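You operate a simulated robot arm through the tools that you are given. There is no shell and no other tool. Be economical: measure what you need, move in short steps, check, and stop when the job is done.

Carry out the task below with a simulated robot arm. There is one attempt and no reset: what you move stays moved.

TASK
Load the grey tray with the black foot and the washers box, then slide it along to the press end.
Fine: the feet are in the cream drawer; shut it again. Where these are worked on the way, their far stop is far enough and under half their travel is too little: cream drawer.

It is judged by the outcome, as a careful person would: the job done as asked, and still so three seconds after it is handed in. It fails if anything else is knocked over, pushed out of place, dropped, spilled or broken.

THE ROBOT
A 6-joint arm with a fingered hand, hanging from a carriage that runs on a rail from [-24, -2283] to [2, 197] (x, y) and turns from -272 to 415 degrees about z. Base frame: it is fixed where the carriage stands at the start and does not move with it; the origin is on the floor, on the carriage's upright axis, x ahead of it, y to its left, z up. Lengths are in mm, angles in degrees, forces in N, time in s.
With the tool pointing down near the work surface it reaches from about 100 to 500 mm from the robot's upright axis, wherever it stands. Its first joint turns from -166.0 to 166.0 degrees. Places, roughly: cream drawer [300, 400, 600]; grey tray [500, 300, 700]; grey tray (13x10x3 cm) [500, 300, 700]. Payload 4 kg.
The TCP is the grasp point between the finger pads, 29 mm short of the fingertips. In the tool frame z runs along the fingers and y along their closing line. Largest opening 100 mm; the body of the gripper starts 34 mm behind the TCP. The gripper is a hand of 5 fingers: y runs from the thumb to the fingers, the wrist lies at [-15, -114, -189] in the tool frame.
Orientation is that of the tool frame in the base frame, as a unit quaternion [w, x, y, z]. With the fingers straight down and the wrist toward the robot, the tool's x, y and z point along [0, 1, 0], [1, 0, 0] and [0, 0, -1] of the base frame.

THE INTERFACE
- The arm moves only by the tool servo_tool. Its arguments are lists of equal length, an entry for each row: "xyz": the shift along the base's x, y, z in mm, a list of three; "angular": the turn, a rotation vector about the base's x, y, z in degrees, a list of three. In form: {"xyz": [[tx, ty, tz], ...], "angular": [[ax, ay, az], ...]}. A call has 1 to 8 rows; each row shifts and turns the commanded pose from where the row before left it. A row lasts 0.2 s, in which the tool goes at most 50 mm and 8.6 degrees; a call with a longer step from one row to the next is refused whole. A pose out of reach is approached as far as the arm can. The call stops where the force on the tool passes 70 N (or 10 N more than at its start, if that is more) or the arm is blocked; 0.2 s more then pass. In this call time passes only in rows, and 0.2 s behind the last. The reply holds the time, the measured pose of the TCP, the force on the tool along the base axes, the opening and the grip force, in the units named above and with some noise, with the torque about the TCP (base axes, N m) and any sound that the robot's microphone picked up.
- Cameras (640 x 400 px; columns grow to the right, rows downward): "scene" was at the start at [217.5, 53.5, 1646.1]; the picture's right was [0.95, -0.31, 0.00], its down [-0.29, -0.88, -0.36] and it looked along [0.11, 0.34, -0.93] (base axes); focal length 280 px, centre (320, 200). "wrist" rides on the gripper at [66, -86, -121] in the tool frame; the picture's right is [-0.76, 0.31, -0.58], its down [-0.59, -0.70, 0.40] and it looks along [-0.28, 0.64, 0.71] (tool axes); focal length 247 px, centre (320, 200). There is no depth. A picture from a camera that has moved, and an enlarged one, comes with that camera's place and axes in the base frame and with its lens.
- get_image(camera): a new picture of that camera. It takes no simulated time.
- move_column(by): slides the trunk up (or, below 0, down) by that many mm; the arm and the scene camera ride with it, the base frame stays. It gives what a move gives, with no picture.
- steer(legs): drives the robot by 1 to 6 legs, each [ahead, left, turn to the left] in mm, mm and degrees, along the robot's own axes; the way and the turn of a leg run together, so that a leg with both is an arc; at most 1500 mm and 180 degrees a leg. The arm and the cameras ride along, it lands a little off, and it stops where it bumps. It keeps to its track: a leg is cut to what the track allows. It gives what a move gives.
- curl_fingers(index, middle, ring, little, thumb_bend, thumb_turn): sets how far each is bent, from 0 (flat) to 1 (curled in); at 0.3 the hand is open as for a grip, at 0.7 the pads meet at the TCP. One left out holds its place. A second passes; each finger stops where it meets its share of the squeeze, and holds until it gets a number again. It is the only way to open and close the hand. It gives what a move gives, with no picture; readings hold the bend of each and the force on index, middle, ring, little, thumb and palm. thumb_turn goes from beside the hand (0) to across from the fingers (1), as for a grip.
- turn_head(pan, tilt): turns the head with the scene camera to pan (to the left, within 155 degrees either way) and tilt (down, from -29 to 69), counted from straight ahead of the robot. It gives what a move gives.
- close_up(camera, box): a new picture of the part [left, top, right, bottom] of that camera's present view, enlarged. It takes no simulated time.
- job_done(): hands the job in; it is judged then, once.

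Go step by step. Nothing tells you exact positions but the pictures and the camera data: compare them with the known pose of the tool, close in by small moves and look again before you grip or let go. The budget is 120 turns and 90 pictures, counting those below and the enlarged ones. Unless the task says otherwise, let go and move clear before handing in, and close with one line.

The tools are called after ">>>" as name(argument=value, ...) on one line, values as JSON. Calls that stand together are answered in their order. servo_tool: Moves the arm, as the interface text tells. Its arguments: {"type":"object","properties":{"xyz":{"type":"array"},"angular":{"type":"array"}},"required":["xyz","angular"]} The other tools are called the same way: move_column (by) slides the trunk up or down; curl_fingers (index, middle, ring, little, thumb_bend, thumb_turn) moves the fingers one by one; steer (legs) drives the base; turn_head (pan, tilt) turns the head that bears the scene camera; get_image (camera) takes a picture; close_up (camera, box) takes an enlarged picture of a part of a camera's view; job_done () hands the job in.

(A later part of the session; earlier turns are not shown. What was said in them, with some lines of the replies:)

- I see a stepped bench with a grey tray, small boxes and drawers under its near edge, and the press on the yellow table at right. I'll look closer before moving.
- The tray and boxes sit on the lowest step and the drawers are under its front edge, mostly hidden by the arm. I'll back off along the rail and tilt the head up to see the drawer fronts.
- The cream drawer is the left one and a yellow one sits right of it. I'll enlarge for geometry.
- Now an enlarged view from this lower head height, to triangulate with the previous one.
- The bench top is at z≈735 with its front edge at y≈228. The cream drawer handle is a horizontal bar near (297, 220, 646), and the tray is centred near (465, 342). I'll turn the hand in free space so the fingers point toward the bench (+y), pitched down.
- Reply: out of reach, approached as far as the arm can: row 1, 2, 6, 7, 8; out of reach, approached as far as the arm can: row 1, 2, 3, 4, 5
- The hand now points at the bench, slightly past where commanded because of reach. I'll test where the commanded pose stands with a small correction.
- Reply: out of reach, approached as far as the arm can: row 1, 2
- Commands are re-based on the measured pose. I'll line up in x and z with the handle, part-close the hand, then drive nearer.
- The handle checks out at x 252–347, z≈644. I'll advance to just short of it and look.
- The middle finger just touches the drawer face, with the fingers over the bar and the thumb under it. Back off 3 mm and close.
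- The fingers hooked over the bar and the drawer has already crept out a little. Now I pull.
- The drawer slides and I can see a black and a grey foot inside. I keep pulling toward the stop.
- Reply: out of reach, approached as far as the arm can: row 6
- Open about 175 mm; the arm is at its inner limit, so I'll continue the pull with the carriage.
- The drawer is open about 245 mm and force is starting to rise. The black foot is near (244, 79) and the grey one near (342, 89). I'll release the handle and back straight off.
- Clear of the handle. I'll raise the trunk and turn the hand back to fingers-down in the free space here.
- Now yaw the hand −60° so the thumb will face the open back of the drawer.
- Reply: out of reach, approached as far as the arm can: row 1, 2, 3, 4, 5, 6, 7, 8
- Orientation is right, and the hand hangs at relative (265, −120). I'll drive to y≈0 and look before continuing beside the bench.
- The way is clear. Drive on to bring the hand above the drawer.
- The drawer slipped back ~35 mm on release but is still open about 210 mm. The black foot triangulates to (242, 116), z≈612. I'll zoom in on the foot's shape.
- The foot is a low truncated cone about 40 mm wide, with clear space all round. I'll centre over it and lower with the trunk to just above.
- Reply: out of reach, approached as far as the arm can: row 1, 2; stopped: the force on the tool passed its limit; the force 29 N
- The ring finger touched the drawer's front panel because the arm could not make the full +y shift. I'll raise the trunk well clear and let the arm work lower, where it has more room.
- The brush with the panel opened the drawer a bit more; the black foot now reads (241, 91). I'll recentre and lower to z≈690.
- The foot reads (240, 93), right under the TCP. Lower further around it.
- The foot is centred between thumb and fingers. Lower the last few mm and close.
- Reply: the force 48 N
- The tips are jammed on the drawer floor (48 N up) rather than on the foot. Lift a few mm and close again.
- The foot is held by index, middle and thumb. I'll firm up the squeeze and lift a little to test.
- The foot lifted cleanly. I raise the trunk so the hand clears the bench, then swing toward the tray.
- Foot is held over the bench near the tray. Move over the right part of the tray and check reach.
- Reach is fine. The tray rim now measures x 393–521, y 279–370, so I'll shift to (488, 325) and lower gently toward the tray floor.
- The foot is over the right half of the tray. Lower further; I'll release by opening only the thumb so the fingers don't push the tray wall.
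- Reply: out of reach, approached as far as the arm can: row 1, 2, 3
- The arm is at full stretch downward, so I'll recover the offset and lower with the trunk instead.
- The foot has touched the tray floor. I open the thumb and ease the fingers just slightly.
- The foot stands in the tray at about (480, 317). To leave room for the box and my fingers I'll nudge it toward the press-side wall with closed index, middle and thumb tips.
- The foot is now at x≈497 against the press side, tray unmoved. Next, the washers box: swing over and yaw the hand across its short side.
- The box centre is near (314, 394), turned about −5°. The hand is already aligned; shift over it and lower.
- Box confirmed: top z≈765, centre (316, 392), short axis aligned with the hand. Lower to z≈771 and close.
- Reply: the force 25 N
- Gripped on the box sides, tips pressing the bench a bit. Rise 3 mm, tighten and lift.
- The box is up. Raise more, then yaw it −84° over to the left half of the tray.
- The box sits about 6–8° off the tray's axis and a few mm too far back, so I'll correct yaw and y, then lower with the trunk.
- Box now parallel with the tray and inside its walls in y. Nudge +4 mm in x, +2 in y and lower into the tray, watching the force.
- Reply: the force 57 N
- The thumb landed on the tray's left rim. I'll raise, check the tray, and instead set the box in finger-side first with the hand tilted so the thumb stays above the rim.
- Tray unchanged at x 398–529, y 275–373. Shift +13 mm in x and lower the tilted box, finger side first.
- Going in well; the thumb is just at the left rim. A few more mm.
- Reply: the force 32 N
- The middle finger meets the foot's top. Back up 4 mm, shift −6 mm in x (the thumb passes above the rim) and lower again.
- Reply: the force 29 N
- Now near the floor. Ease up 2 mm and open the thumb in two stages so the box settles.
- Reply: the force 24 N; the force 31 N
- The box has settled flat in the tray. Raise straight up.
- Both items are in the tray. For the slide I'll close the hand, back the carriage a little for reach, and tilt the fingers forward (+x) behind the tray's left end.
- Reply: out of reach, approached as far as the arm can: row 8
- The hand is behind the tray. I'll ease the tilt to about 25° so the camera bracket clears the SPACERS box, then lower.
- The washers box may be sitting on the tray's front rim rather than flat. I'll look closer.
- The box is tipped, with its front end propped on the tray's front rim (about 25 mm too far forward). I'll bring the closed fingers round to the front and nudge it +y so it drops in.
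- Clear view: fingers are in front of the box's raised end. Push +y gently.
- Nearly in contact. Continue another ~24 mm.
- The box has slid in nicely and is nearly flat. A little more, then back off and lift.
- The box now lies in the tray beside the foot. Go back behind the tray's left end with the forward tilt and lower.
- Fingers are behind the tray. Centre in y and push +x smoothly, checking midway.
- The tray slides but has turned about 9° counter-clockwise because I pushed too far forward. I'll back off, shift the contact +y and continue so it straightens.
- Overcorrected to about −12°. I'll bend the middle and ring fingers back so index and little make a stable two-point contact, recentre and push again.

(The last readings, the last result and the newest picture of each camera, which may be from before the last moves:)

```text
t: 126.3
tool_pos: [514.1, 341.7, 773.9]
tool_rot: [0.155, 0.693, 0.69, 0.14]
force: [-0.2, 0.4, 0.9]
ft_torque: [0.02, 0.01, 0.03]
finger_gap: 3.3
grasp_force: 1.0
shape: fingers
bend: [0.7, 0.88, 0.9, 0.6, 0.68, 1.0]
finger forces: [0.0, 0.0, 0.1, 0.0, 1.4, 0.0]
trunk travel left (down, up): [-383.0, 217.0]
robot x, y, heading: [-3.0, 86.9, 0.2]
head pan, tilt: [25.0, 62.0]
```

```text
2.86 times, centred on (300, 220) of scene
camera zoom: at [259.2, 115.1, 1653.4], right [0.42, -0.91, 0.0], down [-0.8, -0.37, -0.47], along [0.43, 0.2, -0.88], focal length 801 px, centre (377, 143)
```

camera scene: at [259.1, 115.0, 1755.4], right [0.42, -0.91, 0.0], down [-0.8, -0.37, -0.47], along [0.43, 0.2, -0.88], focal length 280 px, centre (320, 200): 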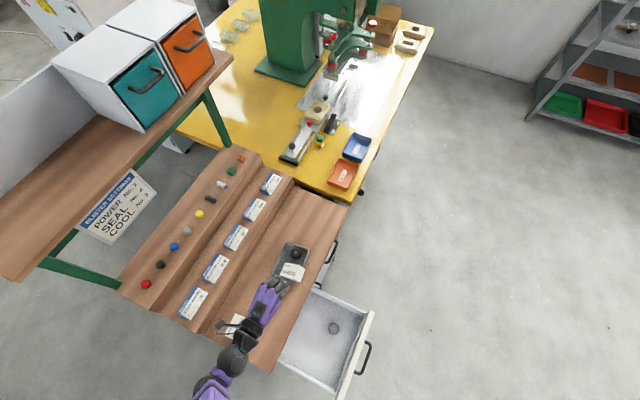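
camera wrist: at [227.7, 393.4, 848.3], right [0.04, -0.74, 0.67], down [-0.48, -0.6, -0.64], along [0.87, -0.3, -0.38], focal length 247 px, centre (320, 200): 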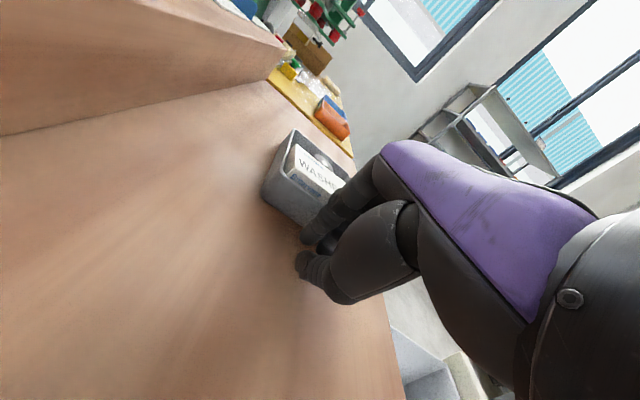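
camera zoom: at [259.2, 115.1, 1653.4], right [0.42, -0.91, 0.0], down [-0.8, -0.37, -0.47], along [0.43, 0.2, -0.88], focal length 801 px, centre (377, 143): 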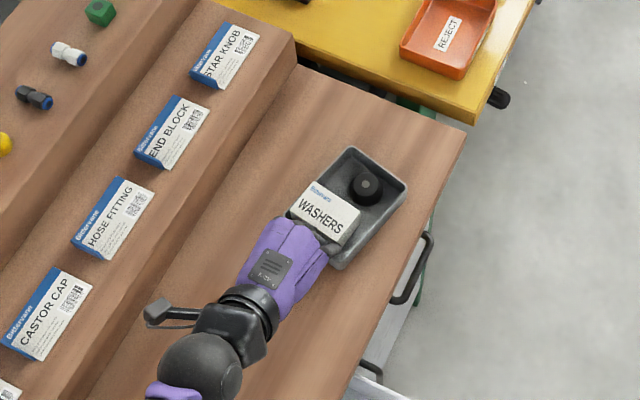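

Angle is improving (−10°) with the tray centre near (592, 313). I'll yaw the hand +10° to square up the contact line and keep pushing.

>>> servo_tool(xyz=[[3, -2, 2], [3, -2, 0], [12, 0, 0], [12, 0, 0], [12, 0, 0], [12, 0, 0], [0, 0, 0]], angular=[[0, 0, 5], [0, 0, 5], [0, 0, 0], [0, 0, 0], [0, 0, 0], [0, 0, 0], [0, 0, 0]])

>>> close_up(camera="scene", box=[220, 150, 380, 290])

```text
t: 127.9
tool_pos: [568.0, 338.2, 776.2]
tool_rot: [0.141, 0.63, 0.748, 0.153]
force: [0.5, -0.9, 0.0]
ft_torque: [0.03, 0.0, 0.04]
finger_gap: 4.3
grasp_force: 0.1
shape: fingers
bend: [0.7, 0.88, 0.9, 0.6, 0.68, 1.0]
finger forces: [0.0, 0.1, 0.0, 0.0, 0.0, 0.0]
trunk travel left (down, up): [-383.0, 217.0]
robot x, y, heading: [-1.5, 86.0, -0.0]
head pan, tilt: [25.0, 62.0]
```

```text
2.86 times, centred on (300, 220) of scene
camera zoom: at [259.2, 115.1, 1653.4], right [0.42, -0.91, 0.0], down [-0.8, -0.37, -0.47], along [0.43, 0.2, -0.88], focal length 801 px, centre (377, 143)
```

zoom: 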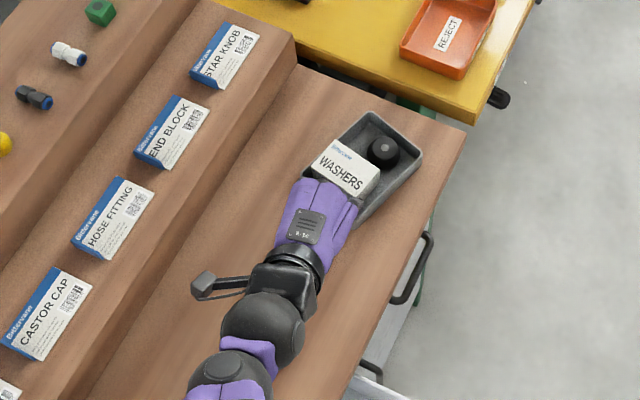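

The tray turned further clockwise (about −19°), its centre near (648, 321). I'll back off, extend only the middle finger, and push near the front-left corner to square it.

>>> servo_tool(xyz=[[-15, 0, 0], [-15, 0, 0], [-10, -10, 0], [0, -12, 0], [0, 0, 0]], angular=[[0, 0, 0], [0, 0, -3], [0, 0, -4], [0, 0, -3], [0, 0, 0]])

>>> curl_fingers(index=0.9, middle=0.7, ring=0.72, little=0.9)

>>> close_up(camera="scene", box=[260, 150, 380, 250])

```text
t: 129.1
tool_pos: [526.6, 313.6, 774.9]
tool_rot: [0.154, 0.693, 0.69, 0.14]
force: [0.3, 0.4, 0.1]
ft_torque: [0.01, -0.01, -0.02]
finger_gap: 4.2
grasp_force: 0.1
shape: fingers
bend: [0.7, 0.89, 0.9, 0.6, 0.68, 1.0]
finger forces: [0.0, 0.0, 0.0, 0.0, 0.0, 0.0]
trunk travel left (down, up): [-383.0, 217.0]
robot x, y, heading: [-0.3, 87.7, -0.2]
head pan, tilt: [25.0, 62.0]
```

```text
t: 130.1
tool_pos: [528.7, 313.8, 774.9]
tool_rot: [0.154, 0.693, 0.69, 0.139]
force: [0.5, 1.3, 3.2]
ft_torque: [0.0, -0.02, 0.01]
finger_gap: 9.0
grasp_force: 3.4
shape: fingers
bend: [0.89, 0.7, 0.72, 0.9, 0.66, 1.0]
finger forces: [0.0, 0.1, 0.0, 0.0, 7.1, 0.1]
trunk travel left (down, up): [-383.0, 217.0]
robot x, y, heading: [0.9, 89.0, -0.1]
head pan, tilt: [25.0, 62.0]
```

```text
4.00 times, centred on (320, 200) of scene
camera zoom: at [259.2, 115.2, 1653.5], right [0.42, -0.91, 0.0], down [-0.8, -0.37, -0.47], along [0.43, 0.2, -0.88], focal length 1121 px, centre (320, 200)
```

zoom: 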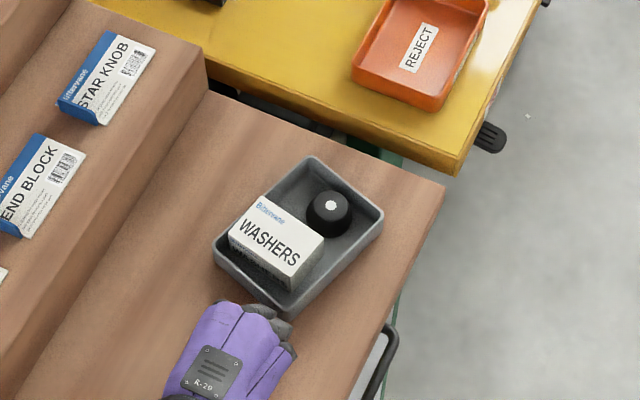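

Load is fine. Push near the front-left corner to turn the tray back.

>>> servo_tool(xyz=[[8, 0, 1], [8, 0, 0], [8, 0, 0], [8, 0, 0], [8, 0, 0], [0, 0, 0]], angular=[[0, 0, 0], [0, 0, 0], [0, 0, 0], [0, 0, 0], [0, 0, 0], [0, 0, 0]])

>>> close_up(camera="scene", box=[260, 150, 380, 250])

```text
t: 131.5
tool_pos: [566.8, 315.4, 775.9]
tool_rot: [0.154, 0.694, 0.69, 0.139]
force: [1.2, 1.5, 2.1]
ft_torque: [-0.02, 0.01, 0.02]
finger_gap: 9.8
grasp_force: 3.3
shape: fingers
bend: [0.89, 0.7, 0.72, 0.9, 0.66, 1.0]
finger forces: [0.0, 0.5, 0.0, 0.0, 5.5, 0.1]
trunk travel left (down, up): [-383.0, 217.0]
robot x, y, heading: [0.4, 88.7, 0.0]
head pan, tilt: [25.0, 62.0]
```

```text
4.00 times, centred on (320, 200) of scene
camera zoom: at [259.2, 115.2, 1653.4], right [0.42, -0.91, 0.0], down [-0.8, -0.37, -0.47], along [0.43, 0.2, -0.88], focal length 1121 px, centre (320, 200)
```

zoom: 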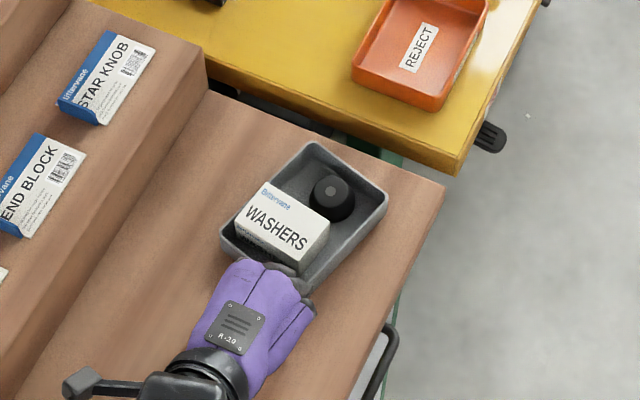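

The tray is now at the press end: its near corner is ~17 mm from the bench end, with the foot and box inside it. I back off, rise, and drive away from the bench to reorient for closing the drawer.

>>> servo_tool(xyz=[[-15, 0, 0], [-20, 0, 0], [-15, 0, 10], [0, 0, 20], [0, 0, 20]], angular=[[0, 0, 0], [0, 0, 0], [0, 0, 0], [0, 0, 0], [0, 0, 0]])

>>> move_column(by=80)

>>> steer(legs=[[0, -690, 0]])

>>> servo_tool(xyz=[[-20, 17, 0], [-20, 17, 0], [-20, 17, 0], [-20, 17, 0], [-20, 17, 0], [-20, 17, 0], [-20, 17, 0], [-20, 17, 0]], angular=[[2.395, -2.281, 7.3], [2.395, -2.281, 7.3], [2.395, -2.281, 7.3], [2.395, -2.281, 7.3], [2.395, -2.281, 7.3], [2.395, -2.281, 7.3], [2.395, -2.281, 7.3], [2.395, -2.281, 7.3]])

>>> servo_tool(xyz=[[-15, 17, 0], [-15, 17, 0], [-15, 17, 0], [-15, 17, 0], [0, 0, 0]], angular=[[2.395, -2.281, 7.3], [2.395, -2.281, 7.3], [2.395, -2.281, 7.3], [2.395, -2.281, 7.3], [0, 0, 0]])

```text
t: 132.7
tool_pos: [520.7, 317.0, 825.0]
tool_rot: [0.154, 0.693, 0.69, 0.139]
force: [0.7, -0.5, 0.0]
ft_torque: [0.03, 0.01, 0.0]
finger_gap: 10.2
grasp_force: 0.1
shape: fingers
bend: [0.89, 0.7, 0.72, 0.9, 0.66, 1.0]
finger forces: [0.0, 0.0, 0.0, 0.0, 0.1, 0.0]
trunk travel left (down, up): [-383.0, 217.0]
robot x, y, heading: [2.1, 89.1, -0.3]
head pan, tilt: [25.0, 62.0]
```

```text
t: 133.9
tool_pos: [520.2, 315.5, 905.8]
tool_rot: [0.154, 0.693, 0.69, 0.139]
force: [0.6, -0.4, -0.2]
ft_torque: [0.01, 0.0, -0.01]
finger_gap: 10.5
grasp_force: 0.1
shape: fingers
bend: [0.89, 0.7, 0.72, 0.9, 0.66, 1.0]
finger forces: [0.1, 0.0, 0.1, 0.0, 0.0, 0.0]
trunk travel left (down, up): [-463.0, 137.0]
robot x, y, heading: [2.9, 88.6, -0.0]
head pan, tilt: [25.0, 62.0]
```

```text
t: 137.7
tool_pos: [511.9, -370.5, 906.4]
tool_rot: [0.155, 0.693, 0.691, 0.139]
force: [0.4, -0.1, -0.1]
ft_torque: [0.01, -0.02, 0.0]
finger_gap: 10.7
grasp_force: 0.0
shape: fingers
bend: [0.89, 0.7, 0.72, 0.9, 0.66, 1.0]
finger forces: [0.1, 0.0, 0.1, 0.0, 0.0, 0.1]
trunk travel left (down, up): [-463.0, 137.0]
robot x, y, heading: [-4.6, -599.6, 0.3]
head pan, tilt: [25.0, 62.0]
```

```text
t: 139.5
tool_pos: [352.3, -233.8, 906.1]
tool_rot: [0.057, 0.254, 0.875, 0.408]
force: [0.8, 0.2, -0.3]
ft_torque: [0.0, -0.06, -0.02]
finger_gap: 10.9
grasp_force: 0.1
shape: fingers
bend: [0.89, 0.7, 0.72, 0.9, 0.66, 1.0]
finger forces: [0.0, 0.1, 0.1, 0.0, 0.1, 0.0]
trunk travel left (down, up): [-463.0, 137.0]
robot x, y, heading: [-5.5, -601.3, 0.3]
head pan, tilt: [25.0, 62.0]
```

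```text
t: 140.7
tool_pos: [281.2, -184.8, 984.4]
tool_rot: [0.001, -0.002, 0.867, 0.499]
force: [0.0, 0.1, -1.3]
ft_torque: [0.0, 0.03, -0.01]
finger_gap: 11.1
grasp_force: 0.0
shape: fingers
bend: [0.89, 0.7, 0.72, 0.9, 0.66, 1.0]
finger forces: [0.0, 0.0, 0.1, 0.0, 0.0, 0.1]
out of reach, approached as far as the arm can: row 2, 3, 4
trunk travel left (down, up): [-463.0, 137.0]
robot x, y, heading: [-9.3, -603.5, 0.1]
head pan, tilt: [25.0, 62.0]
```

Orientation is right. Make a fist, lower to handle height, and look.

>>> curl_fingers(index=0.8, middle=0.8, ring=0.8, little=0.8, thumb_bend=0.72)

>>> move_column(by=-340)

>>> servo_tool(xyz=[[10, 0, 0], [8, 0, 0], [0, 0, 0]], angular=[[0, 0, 0], [0, 0, 0], [0, 0, 0]])

>>> turn_head(pan=79, tilt=45)

>>> get_image(camera="scene")

```text
t: 141.7
tool_pos: [281.5, -184.8, 983.8]
tool_rot: [0.0, -0.002, 0.867, 0.499]
force: [0.6, 0.0, -0.1]
ft_torque: [0.0, -0.02, -0.03]
finger_gap: 1.1
grasp_force: 0.1
shape: fingers
bend: [0.81, 0.8, 0.8, 0.8, 0.66, 1.0]
finger forces: [0.0, 0.0, 0.0, 0.0, 0.1, 0.0]
trunk travel left (down, up): [-463.0, 137.0]
robot x, y, heading: [-6.8, -602.7, 0.2]
head pan, tilt: [25.0, 62.0]
```

```text
t: 145.0
tool_pos: [281.7, -184.7, 643.5]
tool_rot: [0.001, -0.001, 0.867, 0.499]
force: [-0.9, 0.0, 0.3]
ft_torque: [0.02, 0.01, 0.01]
finger_gap: 0.3
grasp_force: 0.1
shape: fingers
bend: [0.8, 0.8, 0.8, 0.8, 0.67, 1.0]
finger forces: [0.0, 0.0, 0.1, 0.0, 0.0, 0.1]
trunk travel left (down, up): [-123.0, 477.0]
robot x, y, heading: [-8.8, -604.2, 0.1]
head pan, tilt: [25.0, 62.0]
```

```text
t: 145.8
tool_pos: [296.8, -186.1, 652.6]
tool_rot: [0.001, -0.001, 0.867, 0.498]
force: [-0.6, 0.3, 0.0]
ft_torque: [0.0, 0.0, -0.03]
finger_gap: 0.0
grasp_force: 0.1
shape: fingers
bend: [0.8, 0.8, 0.8, 0.8, 0.67, 1.0]
finger forces: [0.0, 0.0, 0.1, 0.0, 0.0, 0.0]
out of reach, approached as far as the arm can: row 1
trunk travel left (down, up): [-123.0, 477.0]
robot x, y, heading: [-5.8, -599.8, 0.5]
head pan, tilt: [25.0, 62.0]
```

```text
t: 147.0
tool_pos: [295.8, -186.1, 652.1]
tool_rot: [0.001, -0.001, 0.867, 0.498]
force: [0.2, -0.4, -0.7]
ft_torque: [0.0, 0.05, 0.02]
finger_gap: 0.1
grasp_force: 0.1
shape: fingers
bend: [0.8, 0.8, 0.8, 0.8, 0.67, 1.0]
finger forces: [0.0, 0.0, 0.1, 0.1, 0.0, 0.0]
trunk travel left (down, up): [-123.0, 477.0]
robot x, y, heading: [-8.7, -599.0, 0.3]
head pan, tilt: [79.0, 45.0]
```

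```text
7 pictures are left
camera scene: at [208.9, -519.8, 1415.1], right [0.98, -0.19, 0.0], down [-0.13, -0.69, -0.71], along [0.13, 0.69, -0.71], focal length 280 px, centre (320, 200)
```

scene: 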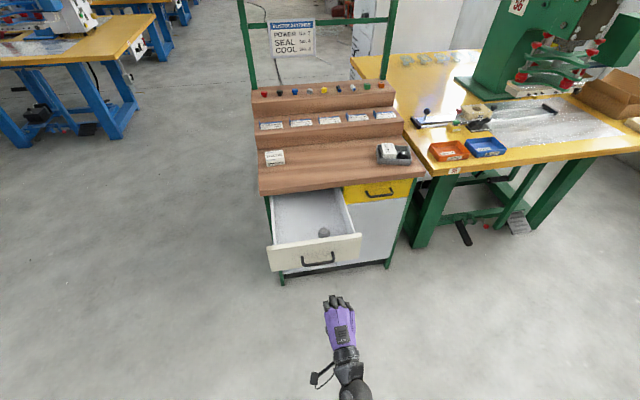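

The fist is in line with the handle. Drive toward it to push the drawer most of the way in, then finish with the arm.

>>> move_column(by=-6)

>>> steer(legs=[[0, 250, 0]])

>>> steer(legs=[[0, 95, 0]])

>>> get_image(camera="scene")

```text
t: 147.6
tool_pos: [296.9, -186.1, 646.1]
tool_rot: [0.001, -0.001, 0.867, 0.499]
force: [-0.5, 0.0, 0.2]
ft_torque: [0.0, -0.01, -0.01]
finger_gap: 0.2
grasp_force: 0.1
shape: fingers
bend: [0.8, 0.8, 0.8, 0.8, 0.67, 1.0]
finger forces: [0.0, 0.1, 0.0, 0.1, 0.1, 0.0]
trunk travel left (down, up): [-117.0, 483.0]
robot x, y, heading: [-3.3, -603.5, -0.1]
head pan, tilt: [79.0, 45.0]
```

```text
t: 149.4
tool_pos: [298.8, 62.0, 647.7]
tool_rot: [0.001, -0.001, 0.867, 0.499]
force: [1.4, 1.7, 0.0]
ft_torque: [0.0, 0.0, 0.0]
finger_gap: 0.0
grasp_force: 0.0
shape: fingers
bend: [0.8, 0.8, 0.8, 0.8, 0.67, 1.0]
finger forces: [0.0, 0.0, 0.0, 0.1, 0.1, 0.0]
trunk travel left (down, up): [-117.0, 483.0]
robot x, y, heading: [-5.4, -355.2, 0.2]
head pan, tilt: [79.0, 45.0]
```

```text
t: 150.5
tool_pos: [300.3, 158.7, 647.3]
tool_rot: [0.001, -0.001, 0.867, 0.499]
force: [0.2, 0.4, -0.6]
ft_torque: [-0.02, -0.01, 0.01]
finger_gap: 0.0
grasp_force: 0.0
shape: fingers
bend: [0.8, 0.8, 0.8, 0.8, 0.67, 1.0]
finger forces: [0.0, 0.1, 0.1, 0.1, 0.0, 0.0]
trunk travel left (down, up): [-117.0, 483.0]
robot x, y, heading: [-2.3, -259.4, 0.3]
head pan, tilt: [79.0, 45.0]
```

```text
6 pictures are left
camera scene: at [212.5, -175.6, 1409.2], right [0.98, -0.19, 0.0], down [-0.13, -0.69, -0.71], along [0.13, 0.69, -0.71], focal length 280 px, centre (320, 200)
```

scene: 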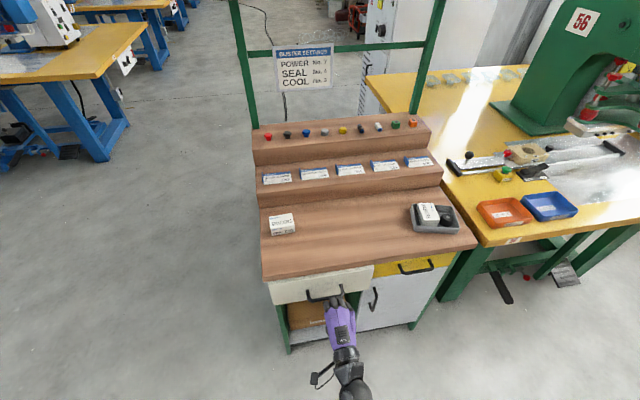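

The drawer is almost shut. Push the last stretch with the arm until it stops.

>>> servo_tool(xyz=[[0, 8, 0], [0, 8, 0], [0, 8, 0], [0, 8, 0], [0, 8, 0], [0, 6, 0], [0, 6, 0], [0, 5, 0]], angular=[[0, 0, 0], [0, 0, 0], [0, 0, 0], [0, 0, 0], [0, 0, 0], [0, 0, 0], [0, 0, 0], [0, 0, 0]])

>>> close_up(camera="scene", box=[240, 180, 480, 350])

```text
t: 152.3
tool_pos: [298.7, 205.1, 654.5]
tool_rot: [0.0, -0.001, 0.868, 0.497]
force: [0.6, -20.1, 1.9]
ft_torque: [-0.17, -0.03, -0.1]
finger_gap: 1.4
grasp_force: 14.7
shape: fingers
bend: [0.81, 0.82, 0.8, 0.8, 0.67, 1.0]
finger forces: [19.1, 8.4, 2.3, 0.0, 0.1, 0.0]
out of reach, approached as far as the arm can: row 4, 6
trunk travel left (down, up): [-117.0, 483.0]
robot x, y, heading: [-2.8, -260.6, 0.3]
head pan, tilt: [79.0, 45.0]
```

```text
2.35 times, centred on (360, 265) of scene
camera zoom: at [212.6, -179.4, 1408.9], right [0.98, -0.19, 0.0], down [-0.13, -0.7, -0.7], along [0.13, 0.69, -0.71], focal length 660 px, centre (226, 47)
```

zoom: 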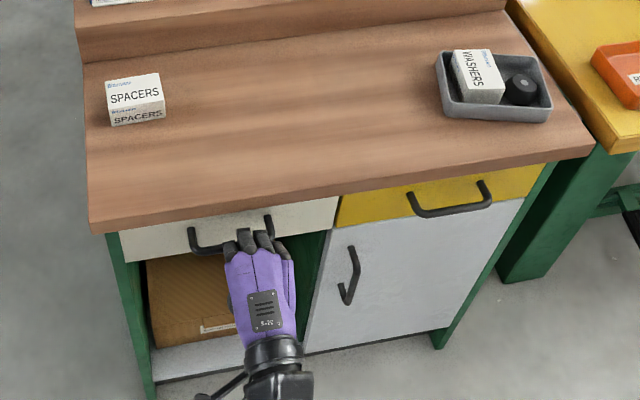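

A 20 N reaction: the drawer is home. Back off and check drawer and tray.

>>> steer(legs=[[0, -200, 0]])

>>> close_up(camera="scene", box=[240, 130, 450, 280])

>>> close_up(camera="scene", box=[375, 130, 445, 180])

```text
t: 153.9
tool_pos: [294.6, 13.5, 656.9]
tool_rot: [0.0, -0.002, 0.867, 0.498]
force: [-0.7, 0.1, -1.1]
ft_torque: [0.03, 0.02, -0.03]
finger_gap: 0.0
grasp_force: 0.1
shape: fingers
bend: [0.8, 0.8, 0.8, 0.8, 0.67, 1.0]
finger forces: [0.0, 0.0, 0.1, 0.1, 0.1, 0.1]
trunk travel left (down, up): [-117.0, 483.0]
robot x, y, heading: [-6.0, -455.6, 0.5]
head pan, tilt: [79.0, 45.0]
```

```text
2.67 times, centred on (345, 205) of scene
camera zoom: at [210.2, -373.9, 1409.1], right [0.98, -0.18, 0.0], down [-0.13, -0.7, -0.71], along [0.13, 0.69, -0.71], focal length 748 px, centre (253, 187)
```

zoom: 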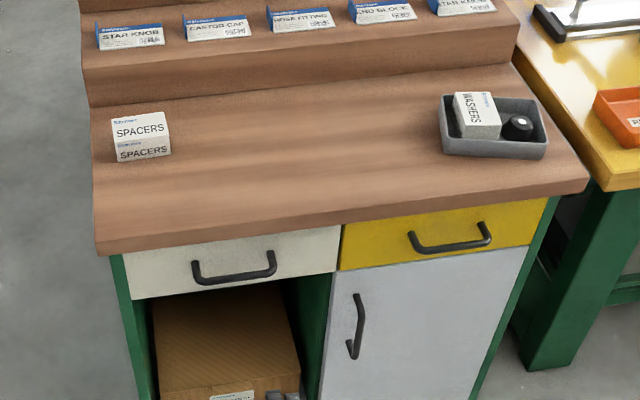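

```text
8.00 times, centred on (410, 155) of scene
camera zoom: at [210.2, -373.9, 1409.1], right [0.98, -0.18, 0.0], down [-0.13, -0.7, -0.71], along [0.13, 0.69, -0.71], focal length 2242 px, centre (-400, 560)
```

zoom: 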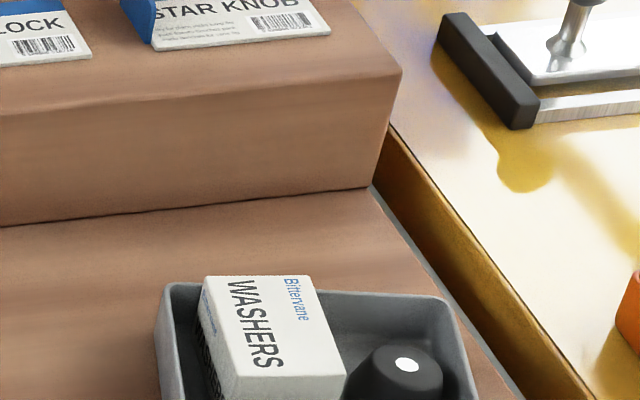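

The drawer is shut flush. The tray stands at the press end with the black foot and the washers box inside it, and nothing else has moved. The hand is clear, so I'm handing in.

>>> job_done()

```text
The job is handed in.
```

I loaded the grey tray with the black foot and the washers box, slid it to the press end of the bench, and shut the cream drawer again. The tray's nearest corner was about 17 mm from the bench end when I last measured it. The washers box may be slightly wedged rather than fully flat.
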